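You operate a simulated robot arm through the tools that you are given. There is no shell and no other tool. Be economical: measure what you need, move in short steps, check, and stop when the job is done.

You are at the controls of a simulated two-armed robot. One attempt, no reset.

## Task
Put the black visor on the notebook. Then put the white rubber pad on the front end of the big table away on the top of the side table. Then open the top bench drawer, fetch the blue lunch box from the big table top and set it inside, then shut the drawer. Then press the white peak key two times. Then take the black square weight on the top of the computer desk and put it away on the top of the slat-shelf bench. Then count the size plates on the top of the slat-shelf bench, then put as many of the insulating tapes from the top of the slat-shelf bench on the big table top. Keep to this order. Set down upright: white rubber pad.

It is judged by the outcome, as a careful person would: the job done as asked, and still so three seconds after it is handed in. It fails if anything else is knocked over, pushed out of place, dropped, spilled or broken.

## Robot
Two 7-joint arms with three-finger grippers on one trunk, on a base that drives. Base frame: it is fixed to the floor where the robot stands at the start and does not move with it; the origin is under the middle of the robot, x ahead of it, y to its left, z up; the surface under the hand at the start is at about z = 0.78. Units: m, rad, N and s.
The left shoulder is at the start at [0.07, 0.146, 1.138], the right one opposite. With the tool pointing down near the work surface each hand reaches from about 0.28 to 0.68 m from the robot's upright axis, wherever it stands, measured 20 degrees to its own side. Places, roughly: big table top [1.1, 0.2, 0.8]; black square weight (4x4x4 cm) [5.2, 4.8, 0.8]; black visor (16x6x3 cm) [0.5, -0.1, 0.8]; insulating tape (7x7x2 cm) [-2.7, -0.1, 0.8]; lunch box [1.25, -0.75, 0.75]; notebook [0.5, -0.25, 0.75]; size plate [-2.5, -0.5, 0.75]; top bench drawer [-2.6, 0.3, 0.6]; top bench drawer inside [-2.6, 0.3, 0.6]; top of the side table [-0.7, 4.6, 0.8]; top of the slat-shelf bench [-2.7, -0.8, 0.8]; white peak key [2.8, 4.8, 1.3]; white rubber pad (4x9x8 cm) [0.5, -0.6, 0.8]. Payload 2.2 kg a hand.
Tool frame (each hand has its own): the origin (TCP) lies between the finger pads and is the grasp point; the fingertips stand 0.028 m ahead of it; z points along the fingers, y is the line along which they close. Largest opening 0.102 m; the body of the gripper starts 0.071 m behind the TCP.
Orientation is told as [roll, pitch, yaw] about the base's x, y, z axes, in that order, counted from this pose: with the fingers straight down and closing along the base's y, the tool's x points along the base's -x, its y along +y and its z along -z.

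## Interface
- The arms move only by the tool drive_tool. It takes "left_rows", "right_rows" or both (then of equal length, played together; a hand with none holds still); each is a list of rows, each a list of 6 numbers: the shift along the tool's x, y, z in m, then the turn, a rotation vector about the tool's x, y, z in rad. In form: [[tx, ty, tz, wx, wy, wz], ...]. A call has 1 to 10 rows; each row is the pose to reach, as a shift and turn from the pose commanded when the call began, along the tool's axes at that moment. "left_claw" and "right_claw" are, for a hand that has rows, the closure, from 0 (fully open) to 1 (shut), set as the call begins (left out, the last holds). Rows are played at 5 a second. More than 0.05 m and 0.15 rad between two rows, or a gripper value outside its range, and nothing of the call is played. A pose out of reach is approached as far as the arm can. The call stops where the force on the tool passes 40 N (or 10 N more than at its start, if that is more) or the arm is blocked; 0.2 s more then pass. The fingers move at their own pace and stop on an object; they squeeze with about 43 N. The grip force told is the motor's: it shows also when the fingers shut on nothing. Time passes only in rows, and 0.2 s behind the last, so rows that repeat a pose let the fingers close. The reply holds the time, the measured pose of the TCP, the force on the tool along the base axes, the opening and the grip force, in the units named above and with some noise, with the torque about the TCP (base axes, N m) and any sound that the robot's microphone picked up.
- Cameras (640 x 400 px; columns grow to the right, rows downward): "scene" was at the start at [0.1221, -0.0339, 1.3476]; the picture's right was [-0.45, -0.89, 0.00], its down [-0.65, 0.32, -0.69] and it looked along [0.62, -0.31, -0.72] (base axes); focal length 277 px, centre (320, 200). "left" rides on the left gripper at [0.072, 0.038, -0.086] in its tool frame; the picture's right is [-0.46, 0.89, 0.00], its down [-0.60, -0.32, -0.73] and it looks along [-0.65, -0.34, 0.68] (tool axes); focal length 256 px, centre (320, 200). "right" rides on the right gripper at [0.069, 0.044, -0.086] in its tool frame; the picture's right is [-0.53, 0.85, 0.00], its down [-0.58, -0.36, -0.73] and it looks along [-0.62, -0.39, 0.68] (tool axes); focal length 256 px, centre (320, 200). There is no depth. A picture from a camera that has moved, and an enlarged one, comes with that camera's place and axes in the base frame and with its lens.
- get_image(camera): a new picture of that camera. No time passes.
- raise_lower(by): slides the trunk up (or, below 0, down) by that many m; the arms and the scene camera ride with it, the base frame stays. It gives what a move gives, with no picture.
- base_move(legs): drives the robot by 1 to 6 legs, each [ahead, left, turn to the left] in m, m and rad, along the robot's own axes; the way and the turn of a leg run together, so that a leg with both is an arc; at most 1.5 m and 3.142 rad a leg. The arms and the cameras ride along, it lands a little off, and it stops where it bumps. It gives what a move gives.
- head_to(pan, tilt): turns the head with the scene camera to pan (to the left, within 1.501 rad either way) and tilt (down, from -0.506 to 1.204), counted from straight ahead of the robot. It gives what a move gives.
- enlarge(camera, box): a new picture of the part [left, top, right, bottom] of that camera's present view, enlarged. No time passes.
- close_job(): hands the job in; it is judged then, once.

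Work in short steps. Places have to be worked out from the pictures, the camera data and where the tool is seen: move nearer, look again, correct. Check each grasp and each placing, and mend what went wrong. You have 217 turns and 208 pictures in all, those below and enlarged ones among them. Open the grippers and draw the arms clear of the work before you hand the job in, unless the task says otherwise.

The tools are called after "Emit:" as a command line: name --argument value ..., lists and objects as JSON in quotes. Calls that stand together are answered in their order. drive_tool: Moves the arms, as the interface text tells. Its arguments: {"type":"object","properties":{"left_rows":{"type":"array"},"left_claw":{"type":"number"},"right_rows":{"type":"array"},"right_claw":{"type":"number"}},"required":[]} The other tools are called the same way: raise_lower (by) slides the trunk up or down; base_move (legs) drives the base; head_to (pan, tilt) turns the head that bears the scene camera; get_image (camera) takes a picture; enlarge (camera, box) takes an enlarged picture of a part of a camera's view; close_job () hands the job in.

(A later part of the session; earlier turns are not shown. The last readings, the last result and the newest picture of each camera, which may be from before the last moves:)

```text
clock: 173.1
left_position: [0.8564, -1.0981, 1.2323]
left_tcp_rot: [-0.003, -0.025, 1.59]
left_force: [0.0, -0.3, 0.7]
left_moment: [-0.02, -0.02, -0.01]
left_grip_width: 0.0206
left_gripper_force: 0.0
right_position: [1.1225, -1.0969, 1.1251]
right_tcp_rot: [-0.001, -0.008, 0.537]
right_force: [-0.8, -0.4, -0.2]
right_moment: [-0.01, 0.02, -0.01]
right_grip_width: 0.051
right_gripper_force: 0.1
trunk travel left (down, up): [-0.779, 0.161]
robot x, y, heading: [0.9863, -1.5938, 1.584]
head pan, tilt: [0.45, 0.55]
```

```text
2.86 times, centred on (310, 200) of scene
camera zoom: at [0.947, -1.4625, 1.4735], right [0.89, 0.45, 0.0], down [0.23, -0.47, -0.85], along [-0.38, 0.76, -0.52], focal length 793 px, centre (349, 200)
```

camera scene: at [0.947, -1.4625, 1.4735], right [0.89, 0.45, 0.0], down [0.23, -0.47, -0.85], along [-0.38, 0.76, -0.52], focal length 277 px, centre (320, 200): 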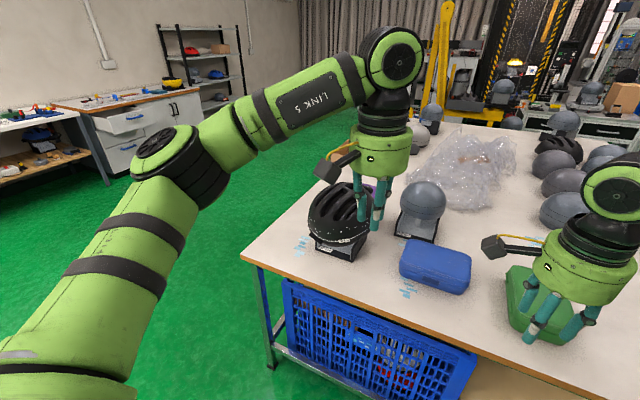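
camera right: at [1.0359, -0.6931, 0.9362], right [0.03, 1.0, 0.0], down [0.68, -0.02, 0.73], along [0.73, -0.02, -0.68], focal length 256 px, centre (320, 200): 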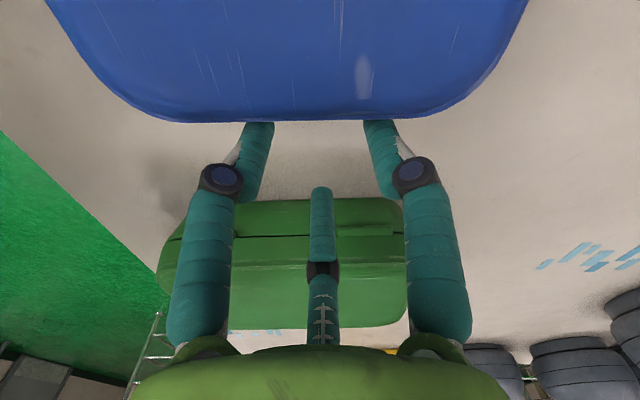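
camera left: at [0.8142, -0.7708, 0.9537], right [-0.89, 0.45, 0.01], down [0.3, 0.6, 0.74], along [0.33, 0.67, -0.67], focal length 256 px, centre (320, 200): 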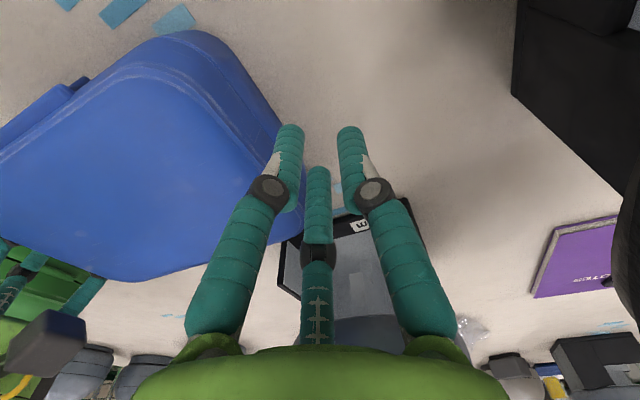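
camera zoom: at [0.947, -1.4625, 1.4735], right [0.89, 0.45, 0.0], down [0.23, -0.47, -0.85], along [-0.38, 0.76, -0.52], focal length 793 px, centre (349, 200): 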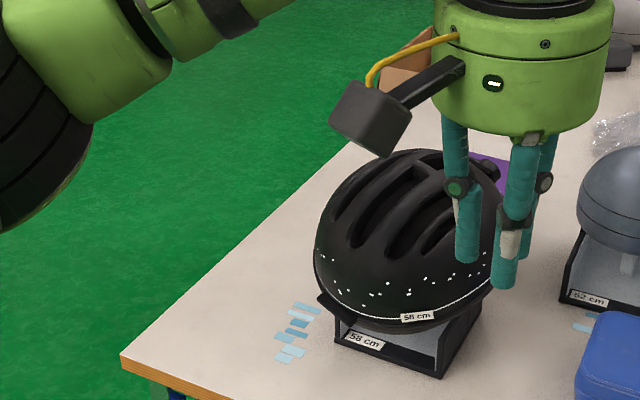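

To compare with the arrival picture I bring the camera back to that same view, moving the left hand aside first.

Emit:
drive_tool --left_rows '[[0.03, 0.035, -0.02, 0, 0, 0], [0.06, 0.07, -0.04, 0, 0, 0], [0.09, 0.105, -0.06, 0, 0, 0], [0.12, 0.14, -0.08, 0, 0, 0], [0.13, 0.18, -0.1, 0, 0, 0], [0.13, 0.22, -0.12, 0, 0, 0], [0.13, 0.26, -0.14, 0, 0, 0]]' --left_claw 0.5

Emit:
raise_lower --by -0.15

Emit:
base_move --legs '[[0.027, 0.022, 0]]'

Emit:
head_to --pan 0 --tilt 0.55

Emit:
get_image --camera "scene"

```text
refused: row 1 steps farther than a row can; nothing moved
```

```text
clock: 174.8
left_position: [0.8566, -1.0984, 1.0828]
left_tcp_rot: [-0.005, -0.024, 1.59]
left_force: [-0.4, 0.3, -0.7]
left_moment: [-0.02, 0.0, 0.0]
left_grip_width: 0.0205
left_gripper_force: 0.2
right_position: [1.1229, -1.0963, 0.9749]
right_tcp_rot: [0.001, -0.008, 0.537]
right_force: [0.4, -0.1, -0.3]
right_moment: [-0.01, 0.02, 0.01]
right_grip_width: 0.051
right_gripper_force: 0.1
trunk travel left (down, up): [-0.629, 0.311]
robot x, y, heading: [0.9887, -1.5928, 1.587]
head pan, tilt: [0.45, 0.55]
```

```text
clock: 175.7
left_position: [0.8367, -1.074, 1.0845]
left_tcp_rot: [-0.002, -0.026, 1.588]
left_force: [0.5, 0.0, 0.3]
left_moment: [0.01, -0.01, 0.03]
left_grip_width: 0.0203
left_gripper_force: 0.0
right_position: [1.1032, -1.0722, 0.9754]
right_tcp_rot: [0.003, -0.006, 0.534]
right_force: [0.5, -0.6, 0.6]
right_moment: [0.06, 0.04, 0.01]
right_grip_width: 0.0509
right_gripper_force: 0.0
trunk travel left (down, up): [-0.629, 0.311]
robot x, y, heading: [0.9663, -1.571, 1.583]
head pan, tilt: [0.45, 0.55]
```

```text
clock: 176.6
left_position: [0.8353, -1.0718, 1.0844]
left_tcp_rot: [-0.005, -0.026, 1.588]
left_force: [0.3, 0.1, -0.3]
left_moment: [0.02, 0.0, -0.02]
left_grip_width: 0.0204
left_gripper_force: 0.1
right_position: [1.1011, -1.0701, 0.975]
right_tcp_rot: [0.0, -0.005, 0.536]
right_force: [-0.2, 0.1, 0.1]
right_moment: [0.02, 0.02, 0.03]
right_grip_width: 0.051
right_gripper_force: 0.0
trunk travel left (down, up): [-0.629, 0.311]
robot x, y, heading: [0.9635, -1.5691, 1.574]
head pan, tilt: [0.0, 0.55]
```

```text
121 pictures are left
camera scene: at [0.9641, -1.4267, 1.3235], right [1.0, 0.02, 0.0], down [0.01, -0.52, -0.85], along [-0.01, 0.85, -0.52], focal length 277 px, centre (320, 200)
```

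scene: 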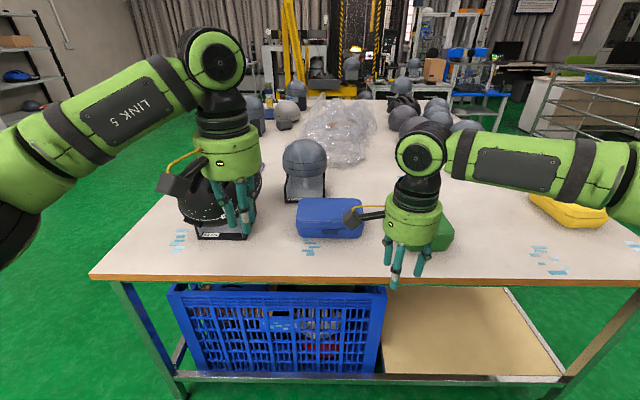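

Same view, but the left hand covers the helmet. I move it back, up and to the left with smaller steps.

Emit:
drive_tool --left_rows '[[0.02, 0.03, -0.03, 0, 0, 0], [0.04, 0.06, -0.06, 0, 0, 0], [0.06, 0.09, -0.09, 0, 0, 0], [0.08, 0.12, -0.12, 0, 0, 0], [0.08, 0.16, -0.14, 0, 0, 0], [0.08, 0.2, -0.16, 0, 0, 0], [0.08, 0.24, -0.18, 0, 0, 0]]' --left_claw 0.5

Emit:
enlarge --camera "scene" --box '[140, 130, 300, 270]'

Emit:
get_image --camera "scene"

```text
clock: 178.2
left_position: [0.5971, -1.1633, 1.2612]
left_tcp_rot: [-0.004, -0.028, 1.588]
left_force: [0.4, 0.4, -0.8]
left_moment: [0.02, 0.0, 0.01]
left_grip_width: 0.0509
left_gripper_force: 0.0
right_position: [1.1, -1.07, 0.9754]
right_tcp_rot: [0.001, -0.007, 0.536]
right_force: [-0.4, -0.1, 0.6]
right_moment: [0.0, -0.01, -0.01]
right_grip_width: 0.0511
right_gripper_force: 0.1
trunk travel left (down, up): [-0.629, 0.311]
robot x, y, heading: [0.9661, -1.5693, 1.581]
head pan, tilt: [0.0, 0.55]
```

```text
2.86 times, centred on (220, 200) of scene
camera zoom: at [0.9639, -1.4272, 1.3236], right [1.0, 0.01, 0.0], down [0.01, -0.52, -0.85], along [-0.01, 0.85, -0.52], focal length 793 px, centre (606, 200)
```

zoom: 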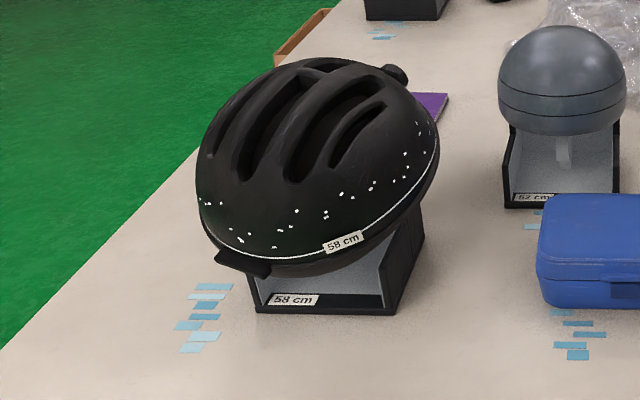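

```text
119 pictures are left
camera scene: at [0.9639, -1.4272, 1.3236], right [1.0, 0.01, 0.0], down [0.01, -0.52, -0.85], along [-0.01, 0.85, -0.52], focal length 277 px, centre (320, 200)
```

scene: 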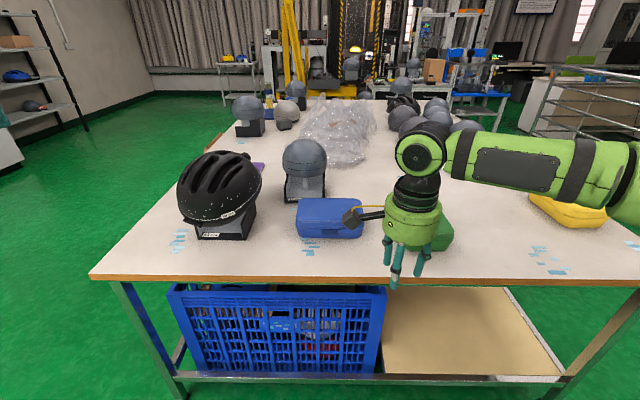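

Compared with the arrival view, the stand moved about 4 cm in +y; I will mend that later from the free side. For now I choose a safer way to get the lunch box: drag it to the table's front edge with one hand first, away from the helmet. I turn the right hand for that.

Emit:
drive_tool --right_rows '[[0, 0, -0.02, 0, 0, -0.145], [0, 0, -0.04, 0, 0, -0.29], [0, 0, -0.06, 0, 0, -0.435], [0, 0, -0.08, 0, 0, -0.58], [0, 0, -0.1, 0, 0, -0.725], [0, 0, -0.1, 0, 0, -0.87], [0, 0, -0.1, 0, 0, -1.015], [0, 0, -0.1, 0, 0, -1.16], [0, 0, -0.1, 0, 0, -1.305], [0, 0, -0.1, 0, 0, -1.45]]' --right_claw 0.7

Emit:
drive_tool --right_rows '[[0, 0, 0, 0, 0, -0.12]]'

Emit:
base_move --legs '[[0, 0.035, 0], [0.35, 0, 0]]'

```text
clock: 180.4
left_position: [0.5974, -1.165, 1.2605]
left_tcp_rot: [-0.002, -0.028, 1.59]
left_force: [-0.1, -1.0, 0.7]
left_moment: [0.01, 0.03, -0.01]
left_grip_width: 0.0508
left_gripper_force: 0.0
right_position: [1.126, -1.0986, 1.1029]
right_tcp_rot: [-0.009, -0.004, 1.988]
right_force: [0.7, -1.4, 0.1]
right_moment: [0.04, 0.0, 0.0]
right_grip_width: 0.0309
right_gripper_force: 0.1
right hand out of reach, approached as far as the arm can: row 3, 4, 5, 6, 7, 8, 9, 10
trunk travel left (down, up): [-0.629, 0.311]
robot x, y, heading: [0.9619, -1.5681, 1.582]
head pan, tilt: [0.0, 0.55]
```

```text
clock: 180.8
left_position: [0.597, -1.1611, 1.2601]
left_tcp_rot: [-0.004, -0.027, 1.59]
left_force: [0.4, 0.1, 0.2]
left_moment: [0.03, 0.0, -0.02]
left_grip_width: 0.0509
left_gripper_force: 0.0
right_position: [1.1268, -1.0977, 1.1025]
right_tcp_rot: [-0.007, -0.003, 2.107]
right_force: [-0.3, 0.2, 1.0]
right_moment: [-0.02, -0.02, -0.01]
right_grip_width: 0.0307
right_gripper_force: 0.0
trunk travel left (down, up): [-0.629, 0.311]
robot x, y, heading: [0.9628, -1.5649, 1.589]
head pan, tilt: [0.0, 0.55]
```

```text
clock: 183.5
left_position: [0.5574, -0.8153, 1.2611]
left_tcp_rot: [-0.004, -0.03, 1.589]
left_force: [0.4, -0.5, 0.2]
left_moment: [0.02, 0.01, 0.0]
left_grip_width: 0.0511
left_gripper_force: 0.1
right_position: [1.0873, -0.7516, 1.102]
right_tcp_rot: [-0.006, -0.001, 2.103]
right_force: [0.9, -0.3, 0.3]
right_moment: [-0.02, 0.02, 0.0]
right_grip_width: 0.0307
right_gripper_force: 0.0
trunk travel left (down, up): [-0.629, 0.311]
robot x, y, heading: [0.925, -1.2218, 1.584]
head pan, tilt: [0.0, 0.55]
```

Now I move the right hand over the place behind the box at (1.005, -0.605), and lower to 0.95.

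Emit:
drive_tool --right_rows '[[-0.042, -0.001, 0, 0, 0, 0], [-0.084, -0.002, 0, 0, 0, 0], [-0.126, -0.003, 0, 0, 0, 0], [-0.168, -0.004, 0, 0, 0, 0], [-0.168, -0.004, 0.05, 0, 0, 0], [-0.168, -0.004, 0.1, 0, 0, 0], [-0.168, -0.004, 0.15, 0, 0, 0]]'

Emit:
head_to --pan 0 --tilt 0.85

Emit:
get_image --camera "scene"

Emit:
get_image --camera "right"

```text
clock: 185.1
left_position: [0.5586, -0.8131, 1.2597]
left_tcp_rot: [-0.004, -0.026, 1.587]
left_force: [0.0, -0.4, -0.2]
left_moment: [-0.02, 0.03, 0.0]
left_grip_width: 0.051
left_gripper_force: 0.0
right_position: [1.0893, -0.6919, 0.9646]
right_tcp_rot: [-0.005, -0.004, 2.104]
right_force: [-0.9, 0.8, -0.7]
right_moment: [0.0, 0.0, -0.03]
right_grip_width: 0.0306
right_gripper_force: 0.3
right hand out of reach, approached as far as the arm can: row 1, 2, 3, 4, 5, 6, 7
trunk travel left (down, up): [-0.629, 0.311]
robot x, y, heading: [0.9269, -1.2233, 1.581]
head pan, tilt: [0.0, 0.55]
```

```text
clock: 185.9
left_position: [0.5568, -0.8146, 1.26]
left_tcp_rot: [-0.005, -0.028, 1.59]
left_force: [0.6, -0.4, -0.5]
left_moment: [-0.04, 0.0, -0.04]
left_grip_width: 0.051
left_gripper_force: 0.1
right_position: [1.0878, -0.6937, 0.9659]
right_tcp_rot: [-0.007, -0.003, 2.105]
right_force: [-0.1, -0.6, 1.3]
right_moment: [-0.01, 0.0, 0.0]
right_grip_width: 0.0306
right_gripper_force: 0.1
trunk travel left (down, up): [-0.629, 0.311]
robot x, y, heading: [0.9264, -1.2245, 1.58]
head pan, tilt: [0.0, 0.85]
```

```text
118 pictures are left
camera scene: at [0.9246, -1.092, 1.2982], right [1.0, 0.01, 0.0], down [0.01, -0.75, -0.66], along [-0.01, 0.66, -0.75], focal length 277 px, centre (320, 200)
```

scene: 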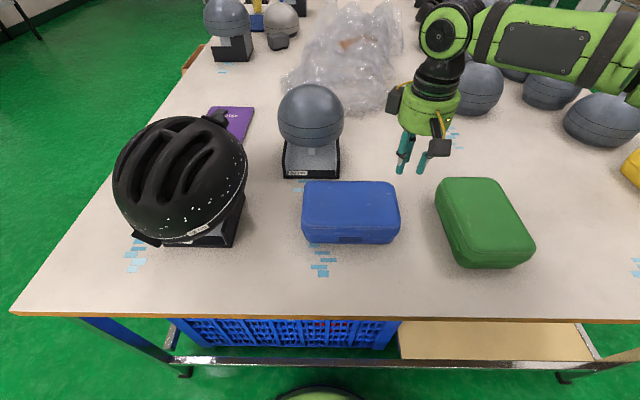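

```text
117 pictures are left
camera right: at [1.0854, -0.7745, 1.0519], right [-1.0, 0.03, 0.0], down [0.02, 0.68, 0.74], along [0.02, 0.73, -0.68], focal length 256 px, centre (320, 200)
```

right: 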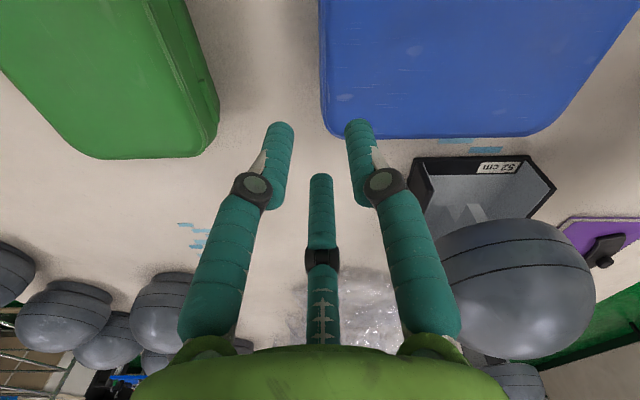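

ψ=+30° limits the right arm's reach too much. New plan: squeeze the box ends with both wrists' cameras turned inward over the box, trunk high, and the robot slightly to the right and turned left, which keeps the left arm clear of the helmet. I back off and turn the hands.

Emit:
drive_tool --right_rows '[[0, 0, -0.04, 0, 0, 0], [0, 0, -0.08, 0, 0, 0]]'

Emit:
base_move --legs '[[-0.4, 0, 0]]'

Emit:
drive_tool --right_rows '[[0.01, 0, 0, 0, 0, 0.145], [0.02, 0, 0, 0, 0, 0.29], [0.03, 0, 0, 0, 0, 0.435], [0.04, 0, 0, 0, 0, 0.58], [0.04, 0, 0, 0, 0, 0.725], [0.04, 0, 0, 0, 0, 0.87], [0.04, 0, 0, 0, 0, 1.015], [0.04, 0, 0, 0, 0, 1.16], [0.04, 0, 0, 0, 0, 1.305], [0.04, 0, 0, 0, 0, 1.45]]' --right_claw 0.5 --left_rows '[[0, -0.01, 0.01, 0, 0, -0.145], [0, -0.02, 0.02, 0, 0, -0.29], [0, -0.03, 0.03, 0, 0, -0.435], [0, -0.04, 0.04, 0, 0, -0.58], [0, -0.05, 0.05, 0, 0, -0.725], [0, -0.06, 0.06, 0, 0, -0.87], [0, -0.07, 0.07, 0, 0, -1.015], [0, -0.08, 0.08, 0, 0, -1.16], [0, -0.09, 0.09, 0, 0, -1.305], [0, -0.1, 0.1, 0, 0, -1.45]]' --left_claw 0.5

Emit:
drive_tool --right_rows '[[0, 0, 0, 0, 0, 0.13], [0, 0, 0, 0, 0, 0.13], [0, 0, 0, 0, 0, 0.13], [0, 0, 0, 0, 0, 0.13], [0, 0, 0, 0, 0, 0.13]]' --left_rows '[[0, 0, 0, 0, 0, -0.125], [0, 0, 0, 0, 0, -0.25], [0, 0, 0, 0, 0, -0.375], [0, 0, 0, 0, 0, -0.5], [0, 0, 0, 0, 0, -0.625]]'

```text
clock: 186.5
left_position: [0.5567, -0.8154, 1.2598]
left_tcp_rot: [-0.005, -0.03, 1.588]
left_force: [-0.1, -0.1, -0.2]
left_moment: [0.02, -0.01, 0.03]
left_grip_width: 0.051
left_gripper_force: 0.1
right_position: [1.0941, -0.6984, 1.0432]
right_tcp_rot: [-0.006, -0.003, 2.103]
right_force: [-0.3, -0.1, 0.8]
right_moment: [-0.01, -0.01, 0.0]
right_grip_width: 0.0306
right_gripper_force: 0.1
right hand out of reach, approached as far as the arm can: row 2
trunk travel left (down, up): [-0.629, 0.311]
robot x, y, heading: [0.9277, -1.2192, 1.585]
head pan, tilt: [0.0, 0.85]
```

```text
clock: 189.0
left_position: [0.5628, -1.2152, 1.2599]
left_tcp_rot: [-0.005, -0.029, 1.591]
left_force: [0.8, -0.1, -0.5]
left_moment: [0.0, -0.02, -0.01]
left_grip_width: 0.0509
left_gripper_force: 0.0
right_position: [1.0984, -1.099, 1.0428]
right_tcp_rot: [-0.005, -0.004, 2.107]
right_force: [0.1, -0.3, -0.2]
right_moment: [0.01, 0.01, -0.02]
right_grip_width: 0.0307
right_gripper_force: 0.0
trunk travel left (down, up): [-0.629, 0.311]
robot x, y, heading: [0.933, -1.6254, 1.586]
head pan, tilt: [0.0, 0.85]
```

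```text
clock: 191.2
left_position: [0.6635, -1.2126, 1.1592]
left_tcp_rot: [-0.028, 0.002, 3.041]
left_force: [-0.7, -0.8, -0.2]
left_moment: [0.02, -0.01, 0.02]
left_grip_width: 0.0507
left_gripper_force: 0.1
right_position: [1.1197, -1.1328, 1.0426]
right_tcp_rot: [0.005, -0.005, 0.653]
right_force: [-0.4, 0.3, 0.4]
right_moment: [-0.01, 0.01, 0.01]
right_grip_width: 0.0512
right_gripper_force: 0.1
trunk travel left (down, up): [-0.629, 0.311]
robot x, y, heading: [0.9298, -1.6243, 1.586]
head pan, tilt: [0.0, 0.85]
```

```text
clock: 192.4
left_position: [0.6634, -1.2119, 1.1602]
left_tcp_rot: [-0.022, 0.017, -2.616]
left_force: [-0.5, 0.0, 0.2]
left_moment: [0.01, 0.03, -0.02]
left_grip_width: 0.051
left_gripper_force: 0.0
right_position: [1.1182, -1.1338, 1.0438]
right_tcp_rot: [0.005, -0.005, 0.526]
right_force: [-0.2, 0.6, -0.1]
right_moment: [0.0, -0.02, 0.0]
right_grip_width: 0.051
right_gripper_force: 0.0
trunk travel left (down, up): [-0.629, 0.311]
robot x, y, heading: [0.9316, -1.6202, 1.58]
head pan, tilt: [0.0, 0.85]
```

Hands are turned. Now I turn the base 0.2 rad left, go to about (1.10, -1.21), and re-square the hands.

Emit:
base_move --legs '[[0, 0, 0.2], [0.36, -0.249, 0]]'

Emit:
drive_tool --right_rows '[[0, 0, 0, 0, 0, 0.1], [0, 0, 0, 0, 0, 0.2]]' --left_rows '[[0, 0, 0, 0, 0, 0.1], [0, 0, 0, 0, 0, 0.2]]'

Emit:
head_to --pan 0.0 --tilt 0.85

Emit:
get_image --camera "scene"

```text
clock: 195.8
left_position: [0.7522, -0.8696, 1.1609]
left_tcp_rot: [-0.022, 0.018, -2.418]
left_force: [0.0, 0.4, 0.0]
left_moment: [-0.03, 0.0, -0.02]
left_grip_width: 0.0509
left_gripper_force: 0.0
right_position: [1.1829, -0.7025, 1.0438]
right_tcp_rot: [0.007, -0.005, 0.727]
right_force: [-0.1, -0.2, 0.0]
right_moment: [-0.02, 0.02, 0.0]
right_grip_width: 0.051
right_gripper_force: 0.2
trunk travel left (down, up): [-0.629, 0.311]
robot x, y, heading: [1.0977, -1.223, 1.786]
head pan, tilt: [0.0, 0.85]
```

```text
clock: 196.4
left_position: [0.7523, -0.869, 1.1605]
left_tcp_rot: [-0.027, 0.012, -2.619]
left_force: [0.0, -0.1, -0.4]
left_moment: [-0.05, -0.02, 0.0]
left_grip_width: 0.0512
left_gripper_force: 0.0
right_position: [1.1822, -0.7025, 1.0426]
right_tcp_rot: [0.006, -0.004, 0.524]
right_force: [-0.2, -0.2, 0.1]
right_moment: [-0.01, 0.03, 0.03]
right_grip_width: 0.0512
right_gripper_force: 0.0
trunk travel left (down, up): [-0.629, 0.311]
robot x, y, heading: [1.099, -1.2167, 1.788]
head pan, tilt: [0.0, 0.85]
```

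```text
clock: 197.0
left_position: [0.753, -0.87, 1.1614]
left_tcp_rot: [-0.024, 0.013, -2.617]
left_force: [0.6, -0.6, 1.1]
left_moment: [0.0, -0.02, -0.01]
left_grip_width: 0.0511
left_gripper_force: 0.0
right_position: [1.1833, -0.7019, 1.0438]
right_tcp_rot: [0.005, -0.003, 0.528]
right_force: [0.1, 0.3, 0.0]
right_moment: [0.02, 0.0, -0.03]
right_grip_width: 0.051
right_gripper_force: 0.1
trunk travel left (down, up): [-0.629, 0.311]
robot x, y, heading: [1.1007, -1.2188, 1.789]
head pan, tilt: [0.0, 0.85]
```

```text
116 pictures are left
camera scene: at [1.0706, -1.092, 1.2981], right [0.98, 0.21, 0.0], down [0.16, -0.73, -0.66], along [-0.14, 0.64, -0.75], focal length 277 px, centre (320, 200)
```

scene: 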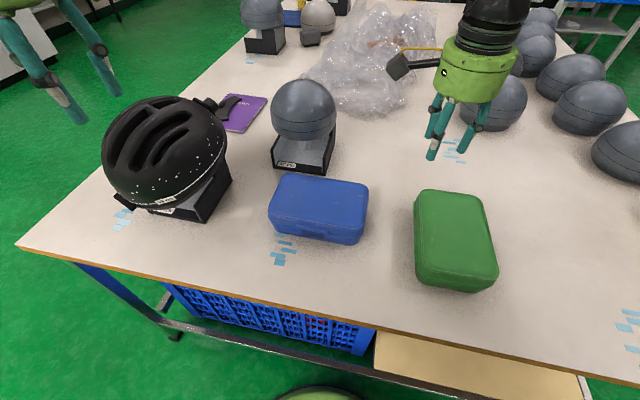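

From here the left arm should come in from the right of the helmet. I bring the left hand over the box's left end, still high, and the right hand over the gap.

Emit:
drive_tool --left_rows '[[0.035, -0.02, 0, 0, 0, 0], [0.07, -0.04, 0, 0, 0, 0], [0.105, -0.06, 0, 0, 0, 0], [0.14, -0.08, 0, 0, 0, 0], [0.1745, -0.1, 0, 0, 0, 0]]' --left_claw 0.8 --right_rows '[[0.01, 0.007, 0.01, 0, 0, 0], [0.02, 0.014, 0.03, 0, 0, 0], [0.03, 0.021, 0.05, 0, 0, 0], [0.04, 0.028, 0.07, 0, 0, 0], [0.047, 0.0343, 0.09, 0, 0, 0]]'

Emit:
get_image --camera "scene"

Emit:
get_image --camera "left"

```text
clock: 198.2
left_position: [0.8553, -0.6934, 1.1648]
left_tcp_rot: [-0.025, 0.009, -2.62]
left_force: [1.4, -0.4, -0.8]
left_moment: [0.01, 0.02, -0.01]
left_grip_width: 0.0204
left_gripper_force: 0.2
right_position: [1.1332, -0.6986, 0.9513]
right_tcp_rot: [0.007, -0.002, 0.528]
right_force: [0.9, 0.3, -0.3]
right_moment: [-0.01, 0.04, 0.01]
right_grip_width: 0.0511
right_gripper_force: 0.1
right hand out of reach, approached as far as the arm can: row 5
trunk travel left (down, up): [-0.629, 0.311]
robot x, y, heading: [1.0966, -1.221, 1.788]
head pan, tilt: [0.0, 0.85]
```

```text
115 pictures are left
camera scene: at [1.0737, -1.0906, 1.298], right [0.98, 0.21, 0.0], down [0.16, -0.73, -0.66], along [-0.14, 0.64, -0.75], focal length 277 px, centre (320, 200)
```

scene: 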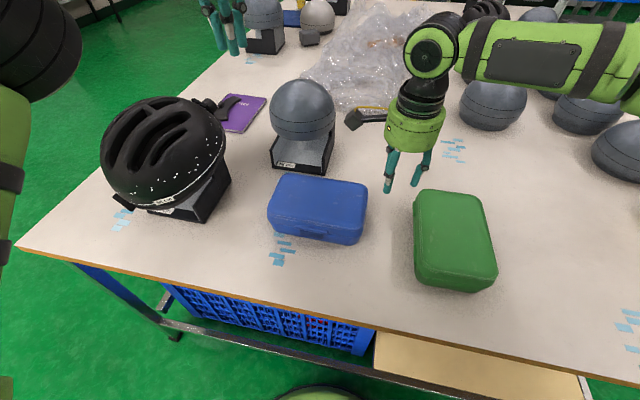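

```text
114 pictures are left
camera left: at [0.938, -0.6944, 1.251], right [0.04, -1.0, -0.03], down [-0.68, -0.05, 0.73], along [-0.73, -0.01, -0.68], focal length 256 px, centre (320, 200)
```

left: 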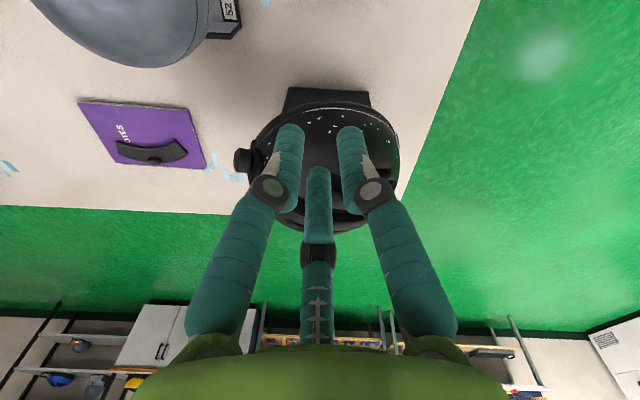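

From above the helmet's right edge is at x≈0.75–0.78, so the left hand at 0.855 has room. I lower the left hand 0.2 m and check.

Emit:
drive_tool --left_rows '[[0, 0, 0.04, 0, 0, 0], [0, 0, 0.08, 0, 0, 0], [0, 0, 0.12, 0, 0, 0], [0, 0, 0.16, 0, 0, 0], [0, 0, 0.2, 0, 0, 0]]'

Emit:
get_image --camera "scene"

Emit:
get_image --camera "left"

```text
clock: 199.4
left_position: [0.8525, -0.69, 0.9655]
left_tcp_rot: [-0.025, 0.013, -2.619]
left_force: [0.4, -0.5, -0.2]
left_moment: [0.02, -0.03, 0.0]
left_grip_width: 0.0205
left_gripper_force: 0.1
right_position: [1.1307, -0.6985, 0.953]
right_tcp_rot: [0.007, -0.005, 0.526]
right_force: [0.1, 0.8, -0.6]
right_moment: [-0.01, -0.02, 0.0]
right_grip_width: 0.051
right_gripper_force: 0.0
trunk travel left (down, up): [-0.629, 0.311]
robot x, y, heading: [1.0989, -1.2198, 1.785]
head pan, tilt: [0.0, 0.85]
```

```text
113 pictures are left
camera scene: at [1.07, -1.0915, 1.2981], right [0.98, 0.21, 0.0], down [0.16, -0.73, -0.66], along [-0.14, 0.64, -0.75], focal length 277 px, centre (320, 200)
```

scene: 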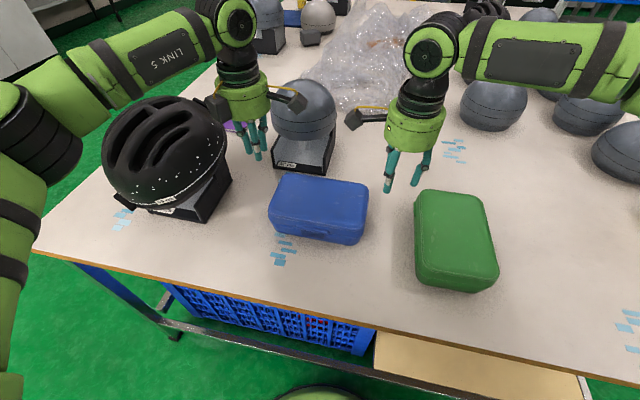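

```text
112 pictures are left
camera left: at [0.9343, -0.6901, 1.0513], right [0.04, -1.0, -0.03], down [-0.68, -0.05, 0.73], along [-0.73, -0.01, -0.68], focal length 256 px, centre (320, 200)
```

left: 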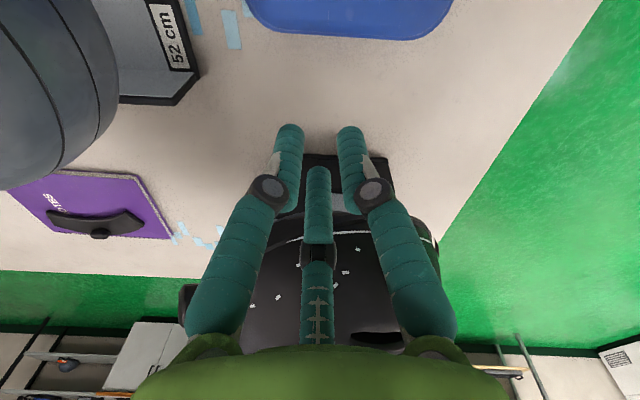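

The forearm would again come low over the helmet, so I tilt both hands about 0.6 rad. The wrists then come from the robot's side instead.

Emit:
drive_tool --left_rows '[[0, 0, 0, 0.104, 0.06, 0], [0, 0, 0, 0.208, 0.12, 0], [0, 0, 0, 0.312, 0.18, 0], [0, 0, 0, 0.416, 0.24, 0], [0, 0, 0, 0.52, 0.3, 0]]' --right_rows '[[0, 0, 0, -0.104, -0.06, 0], [0, 0, 0, -0.208, -0.12, 0], [0, 0, 0, -0.312, -0.18, 0], [0, 0, 0, -0.416, -0.24, 0], [0, 0, 0, -0.52, -0.3, 0]]'

Emit:
get_image --camera "scene"

```text
clock: 200.6
left_position: [0.8528, -0.6896, 0.9668]
left_tcp_rot: [-0.565, 0.299, -2.703]
left_force: [-1.1, 0.6, -0.3]
left_moment: [0.0, -0.01, -0.02]
left_grip_width: 0.0204
left_gripper_force: 0.0
right_position: [1.1319, -0.6986, 0.9542]
right_tcp_rot: [0.542, -0.291, 0.446]
right_force: [-0.4, -0.4, -0.4]
right_moment: [0.0, -0.01, 0.02]
right_grip_width: 0.0511
right_gripper_force: 0.0
trunk travel left (down, up): [-0.629, 0.311]
robot x, y, heading: [1.0974, -1.2177, 1.785]
head pan, tilt: [0.0, 0.85]
```

```text
111 pictures are left
camera scene: at [1.0702, -1.0925, 1.2982], right [0.98, 0.21, 0.0], down [0.16, -0.73, -0.66], along [-0.14, 0.65, -0.75], focal length 277 px, centre (320, 200)
```

scene: 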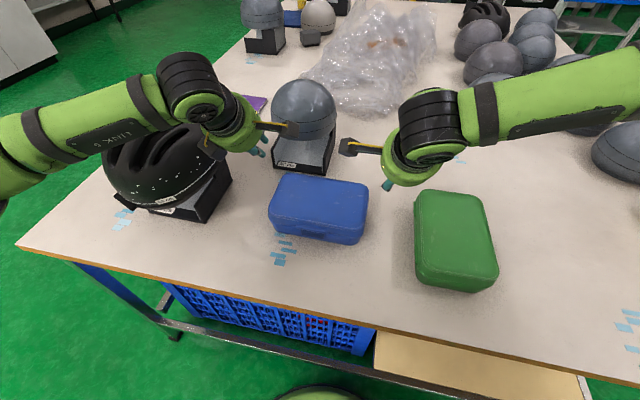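

The tilt works. For more elbow clearance I raise the trunk 0.12 m, then lower the hands again with the arms.

Emit:
raise_lower --by 0.12

Emit:
drive_tool --left_rows '[[-0.01, -0.017, 0.033, 0, 0, 0], [-0.02, -0.034, 0.066, 0, 0, 0], [-0.029, -0.05, 0.099, 0, 0, 0], [-0.039, -0.067, 0.132, 0, 0, 0]]'

Emit:
get_image --camera "scene"

```text
clock: 202.1
left_position: [0.8531, -0.6902, 1.0855]
left_tcp_rot: [-0.563, 0.297, -2.704]
left_force: [-0.2, -1.4, 0.1]
left_moment: [0.01, -0.03, 0.03]
left_grip_width: 0.0205
left_gripper_force: 0.1
right_position: [1.1323, -0.6987, 1.0736]
right_tcp_rot: [0.54, -0.289, 0.446]
right_force: [0.1, 0.0, 0.4]
right_moment: [0.02, -0.01, 0.03]
right_grip_width: 0.051
right_gripper_force: 0.1
trunk travel left (down, up): [-0.749, 0.191]
robot x, y, heading: [1.0971, -1.2233, 1.79]
head pan, tilt: [0.0, 0.85]
```

```text
clock: 203.1
left_position: [0.7864, -0.5797, 1.0021]
left_tcp_rot: [-0.562, 0.298, -2.706]
left_force: [-1.0, -0.4, -0.8]
left_moment: [-0.03, -0.01, 0.0]
left_grip_width: 0.0204
left_gripper_force: 0.0
right_position: [1.1316, -0.6978, 1.0722]
right_tcp_rot: [0.539, -0.289, 0.448]
right_force: [-0.7, -0.1, 0.0]
right_moment: [0.02, 0.01, 0.04]
right_grip_width: 0.051
right_gripper_force: 0.0
trunk travel left (down, up): [-0.749, 0.191]
robot x, y, heading: [1.0964, -1.2188, 1.787]
head pan, tilt: [0.0, 0.85]
```

```text
110 pictures are left
camera scene: at [1.0701, -1.0904, 1.4179], right [0.98, 0.21, 0.0], down [0.16, -0.73, -0.66], along [-0.14, 0.64, -0.75], focal length 277 px, centre (320, 200)
```

scene: 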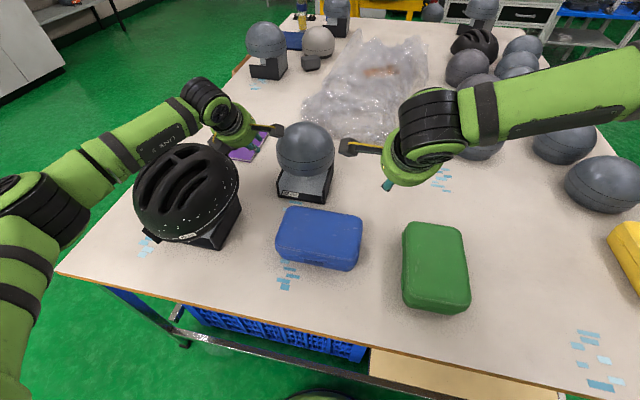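

I used a wrong sign for "down" in the tilted tool axes. I go straight back along the same path, then down properly with (-0.2825, 0.489, 0.825) per metre.

Emit:
drive_tool --left_rows '[[0.01, 0.017, -0.033, 0, 0, 0], [0.02, 0.034, -0.066, 0, 0, 0], [0.029, 0.05, -0.099, 0, 0, 0], [0.039, 0.067, -0.132, 0, 0, 0]]'

Emit:
drive_tool --left_rows '[[-0.0113, 0.0196, 0.033, 0, 0, 0], [-0.0226, 0.0391, 0.066, 0, 0, 0], [-0.0339, 0.0587, 0.099, 0, 0, 0]]'

Emit:
get_image --camera "scene"

```text
clock: 204.1
left_position: [0.8525, -0.6909, 1.087]
left_tcp_rot: [-0.563, 0.296, -2.704]
left_force: [0.1, 0.4, -0.4]
left_moment: [-0.01, 0.01, 0.0]
left_grip_width: 0.0202
left_gripper_force: 0.1
right_position: [1.1328, -0.7001, 1.0745]
right_tcp_rot: [0.542, -0.289, 0.448]
right_force: [0.4, -0.7, -0.3]
right_moment: [0.03, 0.0, -0.01]
right_grip_width: 0.051
right_gripper_force: 0.0
trunk travel left (down, up): [-0.749, 0.191]
robot x, y, heading: [1.0984, -1.2209, 1.783]
head pan, tilt: [0.0, 0.85]
```

```text
clock: 204.9
left_position: [0.8528, -0.6851, 0.9647]
left_tcp_rot: [-0.561, 0.298, -2.704]
left_force: [0.2, -0.1, 0.4]
left_moment: [0.03, -0.01, -0.01]
left_grip_width: 0.0203
left_gripper_force: 0.1
right_position: [1.1312, -0.6989, 1.0743]
right_tcp_rot: [0.54, -0.291, 0.447]
right_force: [-0.9, 0.0, 0.6]
right_moment: [-0.03, 0.03, 0.01]
right_grip_width: 0.051
right_gripper_force: 0.1
trunk travel left (down, up): [-0.749, 0.191]
robot x, y, heading: [1.0992, -1.2177, 1.783]
head pan, tilt: [0.0, 0.85]
```

```text
109 pictures are left
camera scene: at [1.0701, -1.0915, 1.4181], right [0.98, 0.21, 0.0], down [0.16, -0.73, -0.66], along [-0.14, 0.64, -0.75], focal length 277 px, centre (320, 200)
```

scene: 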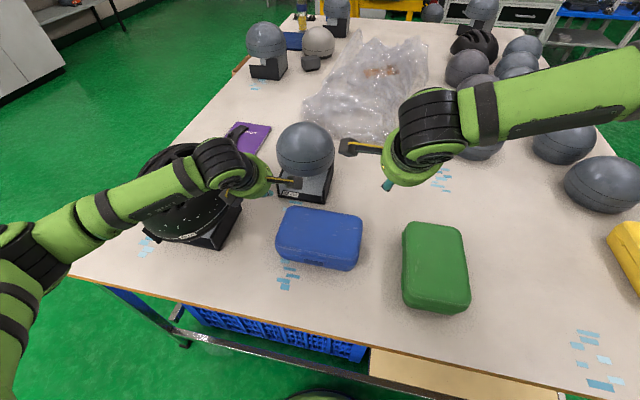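

The forearm now runs in front of the helmet with clearance. I lower the left hand to z≈0.83 and the right hand alongside to about 0.87.

Emit:
drive_tool --left_rows '[[-0.01, 0.0171, 0.0289, 0, 0, 0], [-0.0198, 0.0342, 0.0578, 0, 0, 0], [-0.0297, 0.0514, 0.0866, 0, 0, 0], [-0.0382, 0.066, 0.1114, 0, 0, 0], [-0.0382, 0.066, 0.1114, 0, 0, 0]]' --right_rows '[[0.0113, -0.0195, 0.033, 0, 0, 0], [0.0227, -0.0391, 0.066, 0, 0, 0], [0.034, -0.0586, 0.099, 0, 0, 0], [0.0454, -0.0782, 0.132, 0, 0, 0], [0.0567, -0.0977, 0.165, 0, 0, 0]]'

Emit:
get_image --camera "scene"

Emit:
get_image --camera "left"

Emit:
get_image --camera "right"

```text
clock: 206.1
left_position: [0.8532, -0.6816, 0.8306]
left_tcp_rot: [-0.564, 0.297, -2.705]
left_force: [-0.1, -0.3, -0.5]
left_moment: [-0.03, -0.01, -0.01]
left_grip_width: 0.0204
left_gripper_force: 0.0
right_position: [1.166, -0.6791, 0.9545]
right_tcp_rot: [0.538, -0.291, 0.448]
right_force: [-0.2, -0.1, 0.2]
right_moment: [0.03, 0.03, -0.02]
right_grip_width: 0.0514
right_gripper_force: 0.1
right hand out of reach, approached as far as the arm can: row 3, 4, 5
trunk travel left (down, up): [-0.749, 0.191]
robot x, y, heading: [1.1003, -1.2209, 1.785]
head pan, tilt: [0.0, 0.85]
```

```text
108 pictures are left
camera scene: at [1.0706, -1.0922, 1.4181], right [0.98, 0.21, 0.0], down [0.16, -0.73, -0.66], along [-0.14, 0.64, -0.75], focal length 277 px, centre (320, 200)
```

scene: 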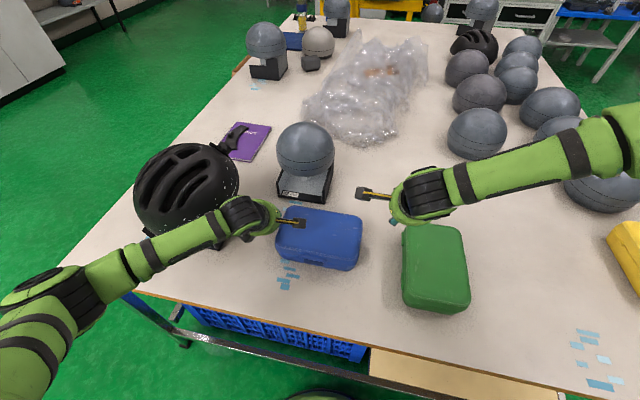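

```text
107 pictures are left
camera left: at [0.9345, -0.7315, 0.9023], right [0.04, -0.81, -0.59], down [-0.68, -0.45, 0.58], along [-0.73, 0.38, -0.57], focal length 256 px, centre (320, 200)
```

left: 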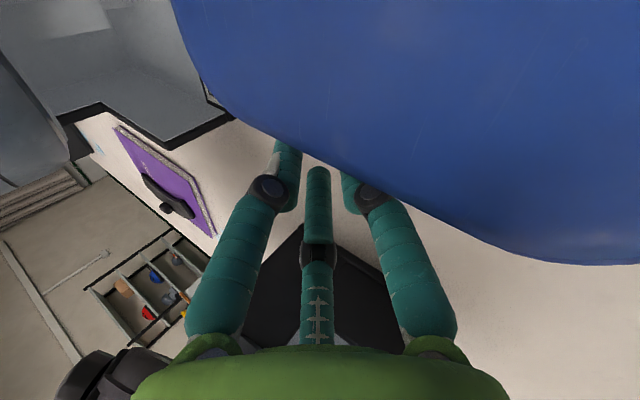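

```text
106 pictures are left
camera right: at [1.084, -0.7243, 1.0265], right [0.03, 0.82, 0.57], down [0.68, -0.43, 0.59], along [0.73, 0.37, -0.58], focal length 256 px, centre (320, 200)
```

right: 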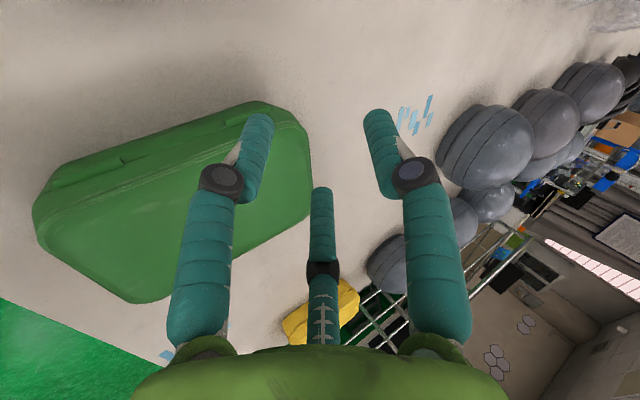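

The left hand is in place at the box's left end and the helmet is untouched. The right arm is out of reach with the trunk this high, so I lift the left hand 0.1 m and lower the trunk 0.1 m.

Emit:
drive_tool --left_rows '[[0.0141, -0.0245, -0.0413, 0, 0, 0], [0.0283, -0.0489, -0.0825, 0, 0, 0]]'

Emit:
raise_lower --by -0.1

Emit:
get_image --camera "scene"

```text
clock: 206.7
left_position: [0.8527, -0.6867, 0.9318]
left_tcp_rot: [-0.563, 0.296, -2.704]
left_force: [-0.1, -0.6, -0.3]
left_moment: [0.04, -0.01, -0.02]
left_grip_width: 0.0201
left_gripper_force: 0.0
right_position: [1.1663, -0.6791, 0.9542]
right_tcp_rot: [0.538, -0.291, 0.449]
right_force: [0.3, -0.2, 0.1]
right_moment: [0.03, 0.0, -0.02]
right_grip_width: 0.0511
right_gripper_force: 0.0
trunk travel left (down, up): [-0.749, 0.191]
robot x, y, heading: [1.1003, -1.2197, 1.788]
head pan, tilt: [0.0, 0.85]
```

```text
clock: 208.1
left_position: [0.8534, -0.6858, 0.8313]
left_tcp_rot: [-0.564, 0.296, -2.703]
left_force: [-0.7, 0.4, 0.3]
left_moment: [-0.01, -0.01, 0.01]
left_grip_width: 0.0206
left_gripper_force: 0.1
right_position: [1.1659, -0.6789, 0.8525]
right_tcp_rot: [0.537, -0.289, 0.449]
right_force: [-0.7, 0.6, 0.6]
right_moment: [0.03, 0.01, 0.01]
right_grip_width: 0.0511
right_gripper_force: 0.1
trunk travel left (down, up): [-0.649, 0.291]
robot x, y, heading: [1.1024, -1.2207, 1.788]
head pan, tilt: [0.0, 0.85]
```

```text
105 pictures are left
camera scene: at [1.0707, -1.0926, 1.318], right [0.98, 0.21, 0.0], down [0.16, -0.73, -0.66], along [-0.14, 0.65, -0.75], focal length 277 px, centre (320, 200)
```

scene: 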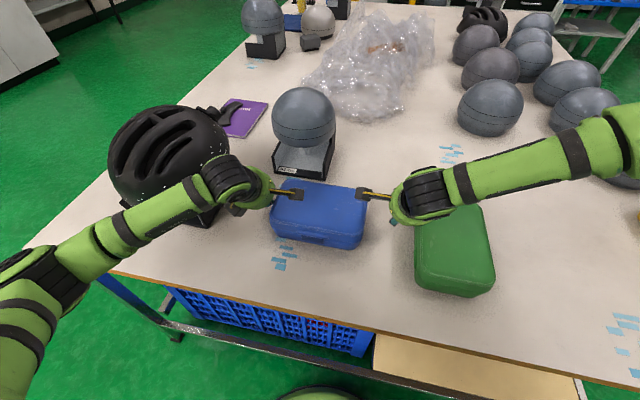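

The right hand is too close to the green box. I move it 4.5 cm toward the blue box's end, slightly raised.

Emit:
drive_tool --right_rows '[[-0.0028, 0.0049, -0.008, 0, 0, 0], [0.02, 0.0125, -0.011, 0, 0, 0], [0.0407, 0.0197, -0.0145, 0, 0, 0]]'

Emit:
get_image --camera "right"

Emit:
enlarge --camera "scene" --box '[180, 130, 500, 300]'

```text
clock: 208.9
left_position: [0.8515, -0.6855, 0.8325]
left_tcp_rot: [-0.561, 0.296, -2.704]
left_force: [0.1, 0.7, -0.3]
left_moment: [0.01, 0.0, 0.02]
left_grip_width: 0.0202
left_gripper_force: 0.1
right_position: [1.1438, -0.6945, 0.8762]
right_tcp_rot: [0.54, -0.288, 0.448]
right_force: [-0.7, 0.5, 0.1]
right_moment: [-0.02, 0.02, 0.0]
right_grip_width: 0.0509
right_gripper_force: 0.0
right hand out of reach, approached as far as the arm can: row 2, 3
trunk travel left (down, up): [-0.649, 0.291]
robot x, y, heading: [1.0985, -1.2163, 1.787]
head pan, tilt: [0.0, 0.85]
```

```text
104 pictures are left
camera right: at [1.0626, -0.74, 0.9497], right [0.04, 0.82, 0.57], down [0.68, -0.43, 0.59], along [0.73, 0.37, -0.58], focal length 256 px, centre (320, 200)
```

right: 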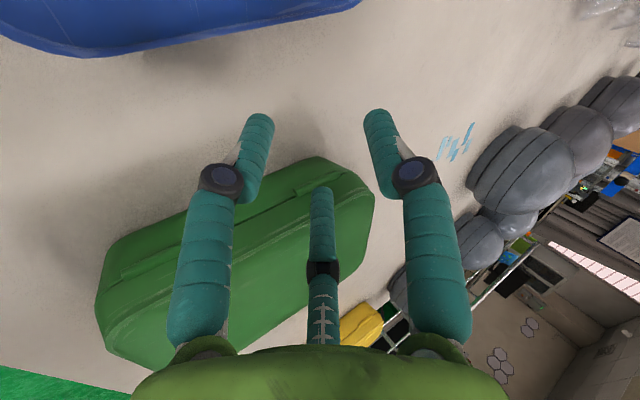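

```text
2.00 times, centred on (340, 215) of scene
camera zoom: at [1.0709, -1.0925, 1.3181], right [0.98, 0.21, 0.0], down [0.16, -0.73, -0.66], along [-0.14, 0.65, -0.75], focal length 555 px, centre (280, 170)
```

zoom: 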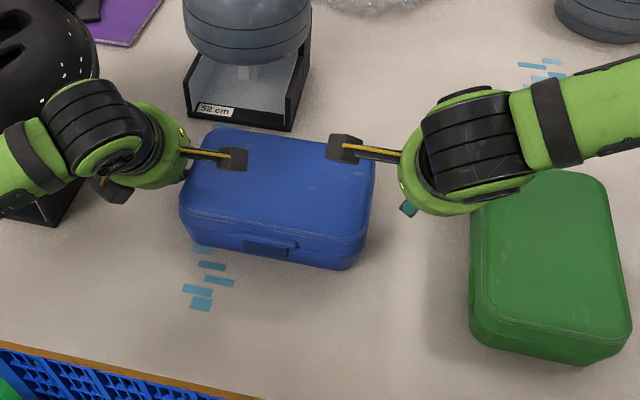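

The right arm can't come closer to the middle from here. I lift the left hand over the box, slide the base 5 cm left, and retry the right hand.

Emit:
drive_tool --left_rows '[[0.0141, -0.0245, -0.0413, 0, 0, 0], [0.0283, -0.0489, -0.0825, 0, 0, 0], [0.0499, -0.0364, -0.0825, 0, 0, 0], [0.0716, -0.0239, -0.0825, 0, 0, 0]]' --right_rows '[[-0.0113, 0.0195, -0.033, 0, 0, 0], [-0.0113, 0.0195, -0.033, 0, 0, 0], [-0.0113, 0.0195, -0.033, 0, 0, 0], [-0.0113, 0.0195, -0.033, 0, 0, 0]]'

Emit:
base_move --legs '[[0.015, 0.05, 0]]'

```text
clock: 209.9
left_position: [0.9044, -0.6876, 0.9318]
left_tcp_rot: [-0.561, 0.297, -2.702]
left_force: [0.1, -0.7, -1.0]
left_moment: [0.03, 0.01, -0.02]
left_grip_width: 0.0205
left_gripper_force: 0.1
right_position: [1.1457, -0.6933, 0.9164]
right_tcp_rot: [0.538, -0.291, 0.448]
right_force: [0.1, 0.3, 0.1]
right_moment: [0.02, 0.05, 0.02]
right_grip_width: 0.0509
right_gripper_force: 0.1
trunk travel left (down, up): [-0.649, 0.291]
robot x, y, heading: [1.0971, -1.2203, 1.788]
head pan, tilt: [0.0, 0.85]
```

```text
clock: 210.8
left_position: [0.8537, -0.6848, 0.9318]
left_tcp_rot: [-0.565, 0.297, -2.706]
left_force: [0.2, -0.7, 0.2]
left_moment: [-0.02, 0.03, 0.01]
left_grip_width: 0.0203
left_gripper_force: 0.1
right_position: [1.0942, -0.6888, 0.9166]
right_tcp_rot: [0.539, -0.288, 0.448]
right_force: [0.9, -0.4, -0.5]
right_moment: [-0.02, -0.01, 0.02]
right_grip_width: 0.0513
right_gripper_force: 0.0
trunk travel left (down, up): [-0.649, 0.291]
robot x, y, heading: [1.0462, -1.2145, 1.782]
head pan, tilt: [0.0, 0.85]
```

Now the right hand goes to x≈1.121 and both go down to z≈0.832.

Emit:
drive_tool --left_rows '[[0, 0, 0, 0, 0, 0], [-0.0094, 0.0163, 0.0275, 0, 0, 0], [-0.0189, 0.0326, 0.055, 0, 0, 0], [-0.0283, 0.0489, 0.0825, 0, 0, 0]]' --right_rows '[[-0.0242, -0.0141, 0, 0, 0, 0], [-0.016, -0.0283, 0.024, 0, 0, 0], [-0.0077, -0.0424, 0.048, 0, 0, 0], [0.0, -0.055, 0.07, 0, 0, 0]]'

Emit:
get_image --camera "right"

Emit:
get_image --camera "left"

Emit:
get_image --camera "scene"

```text
clock: 211.8
left_position: [0.8529, -0.6803, 0.8304]
left_tcp_rot: [-0.564, 0.297, -2.705]
left_force: [-0.1, 0.2, 0.1]
left_moment: [-0.02, 0.0, 0.0]
left_grip_width: 0.0205
left_gripper_force: 0.1
right_position: [1.1311, -0.6793, 0.8488]
right_tcp_rot: [0.536, -0.288, 0.45]
right_force: [0.4, -0.4, -0.5]
right_moment: [-0.03, 0.0, -0.03]
right_grip_width: 0.0512
right_gripper_force: 0.0
right hand out of reach, approached as far as the arm can: row 4
trunk travel left (down, up): [-0.649, 0.291]
robot x, y, heading: [1.0474, -1.2136, 1.787]
head pan, tilt: [0.0, 0.85]
```

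```text
102 pictures are left
camera right: at [1.0476, -0.7255, 0.9216], right [0.03, 0.82, 0.57], down [0.68, -0.43, 0.59], along [0.73, 0.37, -0.58], focal length 256 px, centre (320, 200)
```

right: 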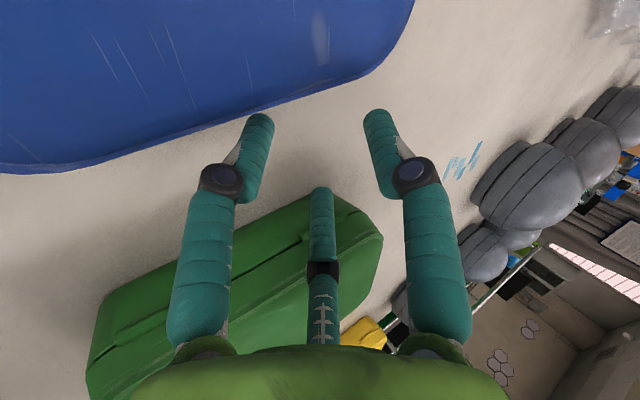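

```text
101 pictures are left
camera left: at [0.9353, -0.7308, 0.9017], right [0.04, -0.81, -0.59], down [-0.68, -0.45, 0.58], along [-0.73, 0.38, -0.57], focal length 256 px, centre (320, 200)
```

left: 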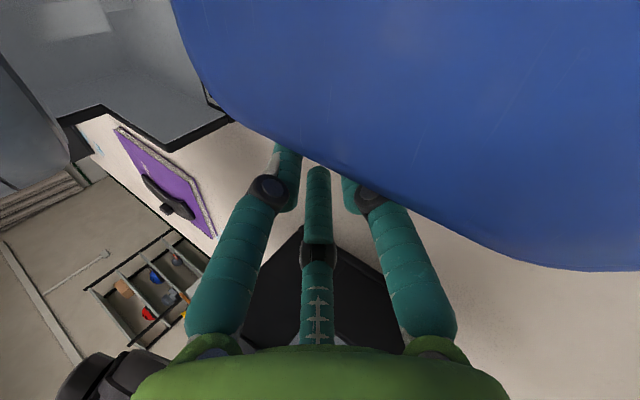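

```text
100 pictures are left
camera scene: at [1.0196, -1.0879, 1.3181], right [0.98, 0.21, 0.0], down [0.16, -0.73, -0.66], along [-0.14, 0.64, -0.75], focal length 277 px, centre (320, 200)
```

scene: 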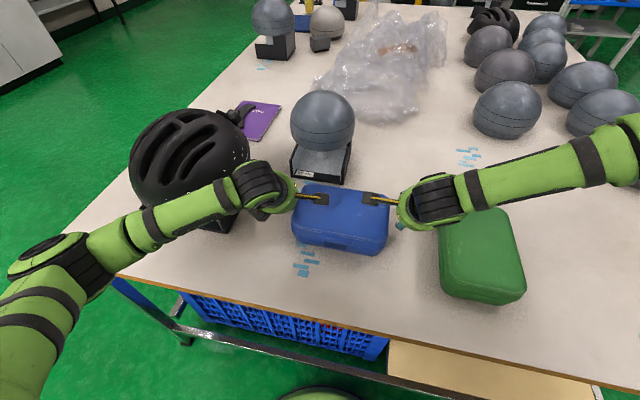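

The rear finger is near the box's back corner. I shift both hands 2 cm toward the robot and bring the right one lower and closer.

Emit:
drive_tool --left_rows '[[-0.004, 0.007, -0.0056, 0, 0, 0], [-0.00825, 0.0143, -0.0113, 0, 0, 0]]' --right_rows '[[0.012, -0.0087, 0.001, 0, 0, 0], [0.0239, -0.0173, 0.0021, 0, 0, 0]]'

Emit:
get_image --camera "right"

```text
clock: 212.4
left_position: [0.8531, -0.7022, 0.8307]
left_tcp_rot: [-0.562, 0.298, -2.706]
left_force: [-1.3, -0.5, 0.0]
left_moment: [0.02, -0.01, -0.01]
left_grip_width: 0.0203
left_gripper_force: 0.0
right_position: [1.1281, -0.688, 0.8542]
right_tcp_rot: [0.535, -0.29, 0.451]
right_force: [-0.4, 0.0, -1.3]
right_moment: [-0.02, 0.03, 0.02]
right_grip_width: 0.051
right_gripper_force: 0.1
right hand out of reach, approached as far as the arm can: row 1, 2
trunk travel left (down, up): [-0.649, 0.291]
robot x, y, heading: [1.0504, -1.2144, 1.782]
head pan, tilt: [0.0, 0.85]
```

```text
99 pictures are left
camera right: at [1.0453, -0.7334, 0.9267], right [0.03, 0.82, 0.57], down [0.68, -0.43, 0.59], along [0.73, 0.37, -0.58], focal length 256 px, centre (320, 200)
```

right: 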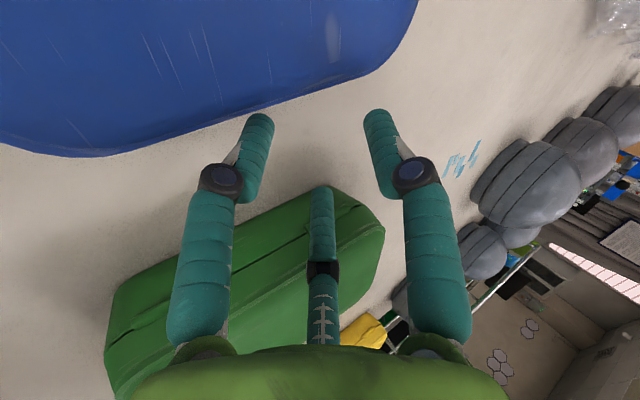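

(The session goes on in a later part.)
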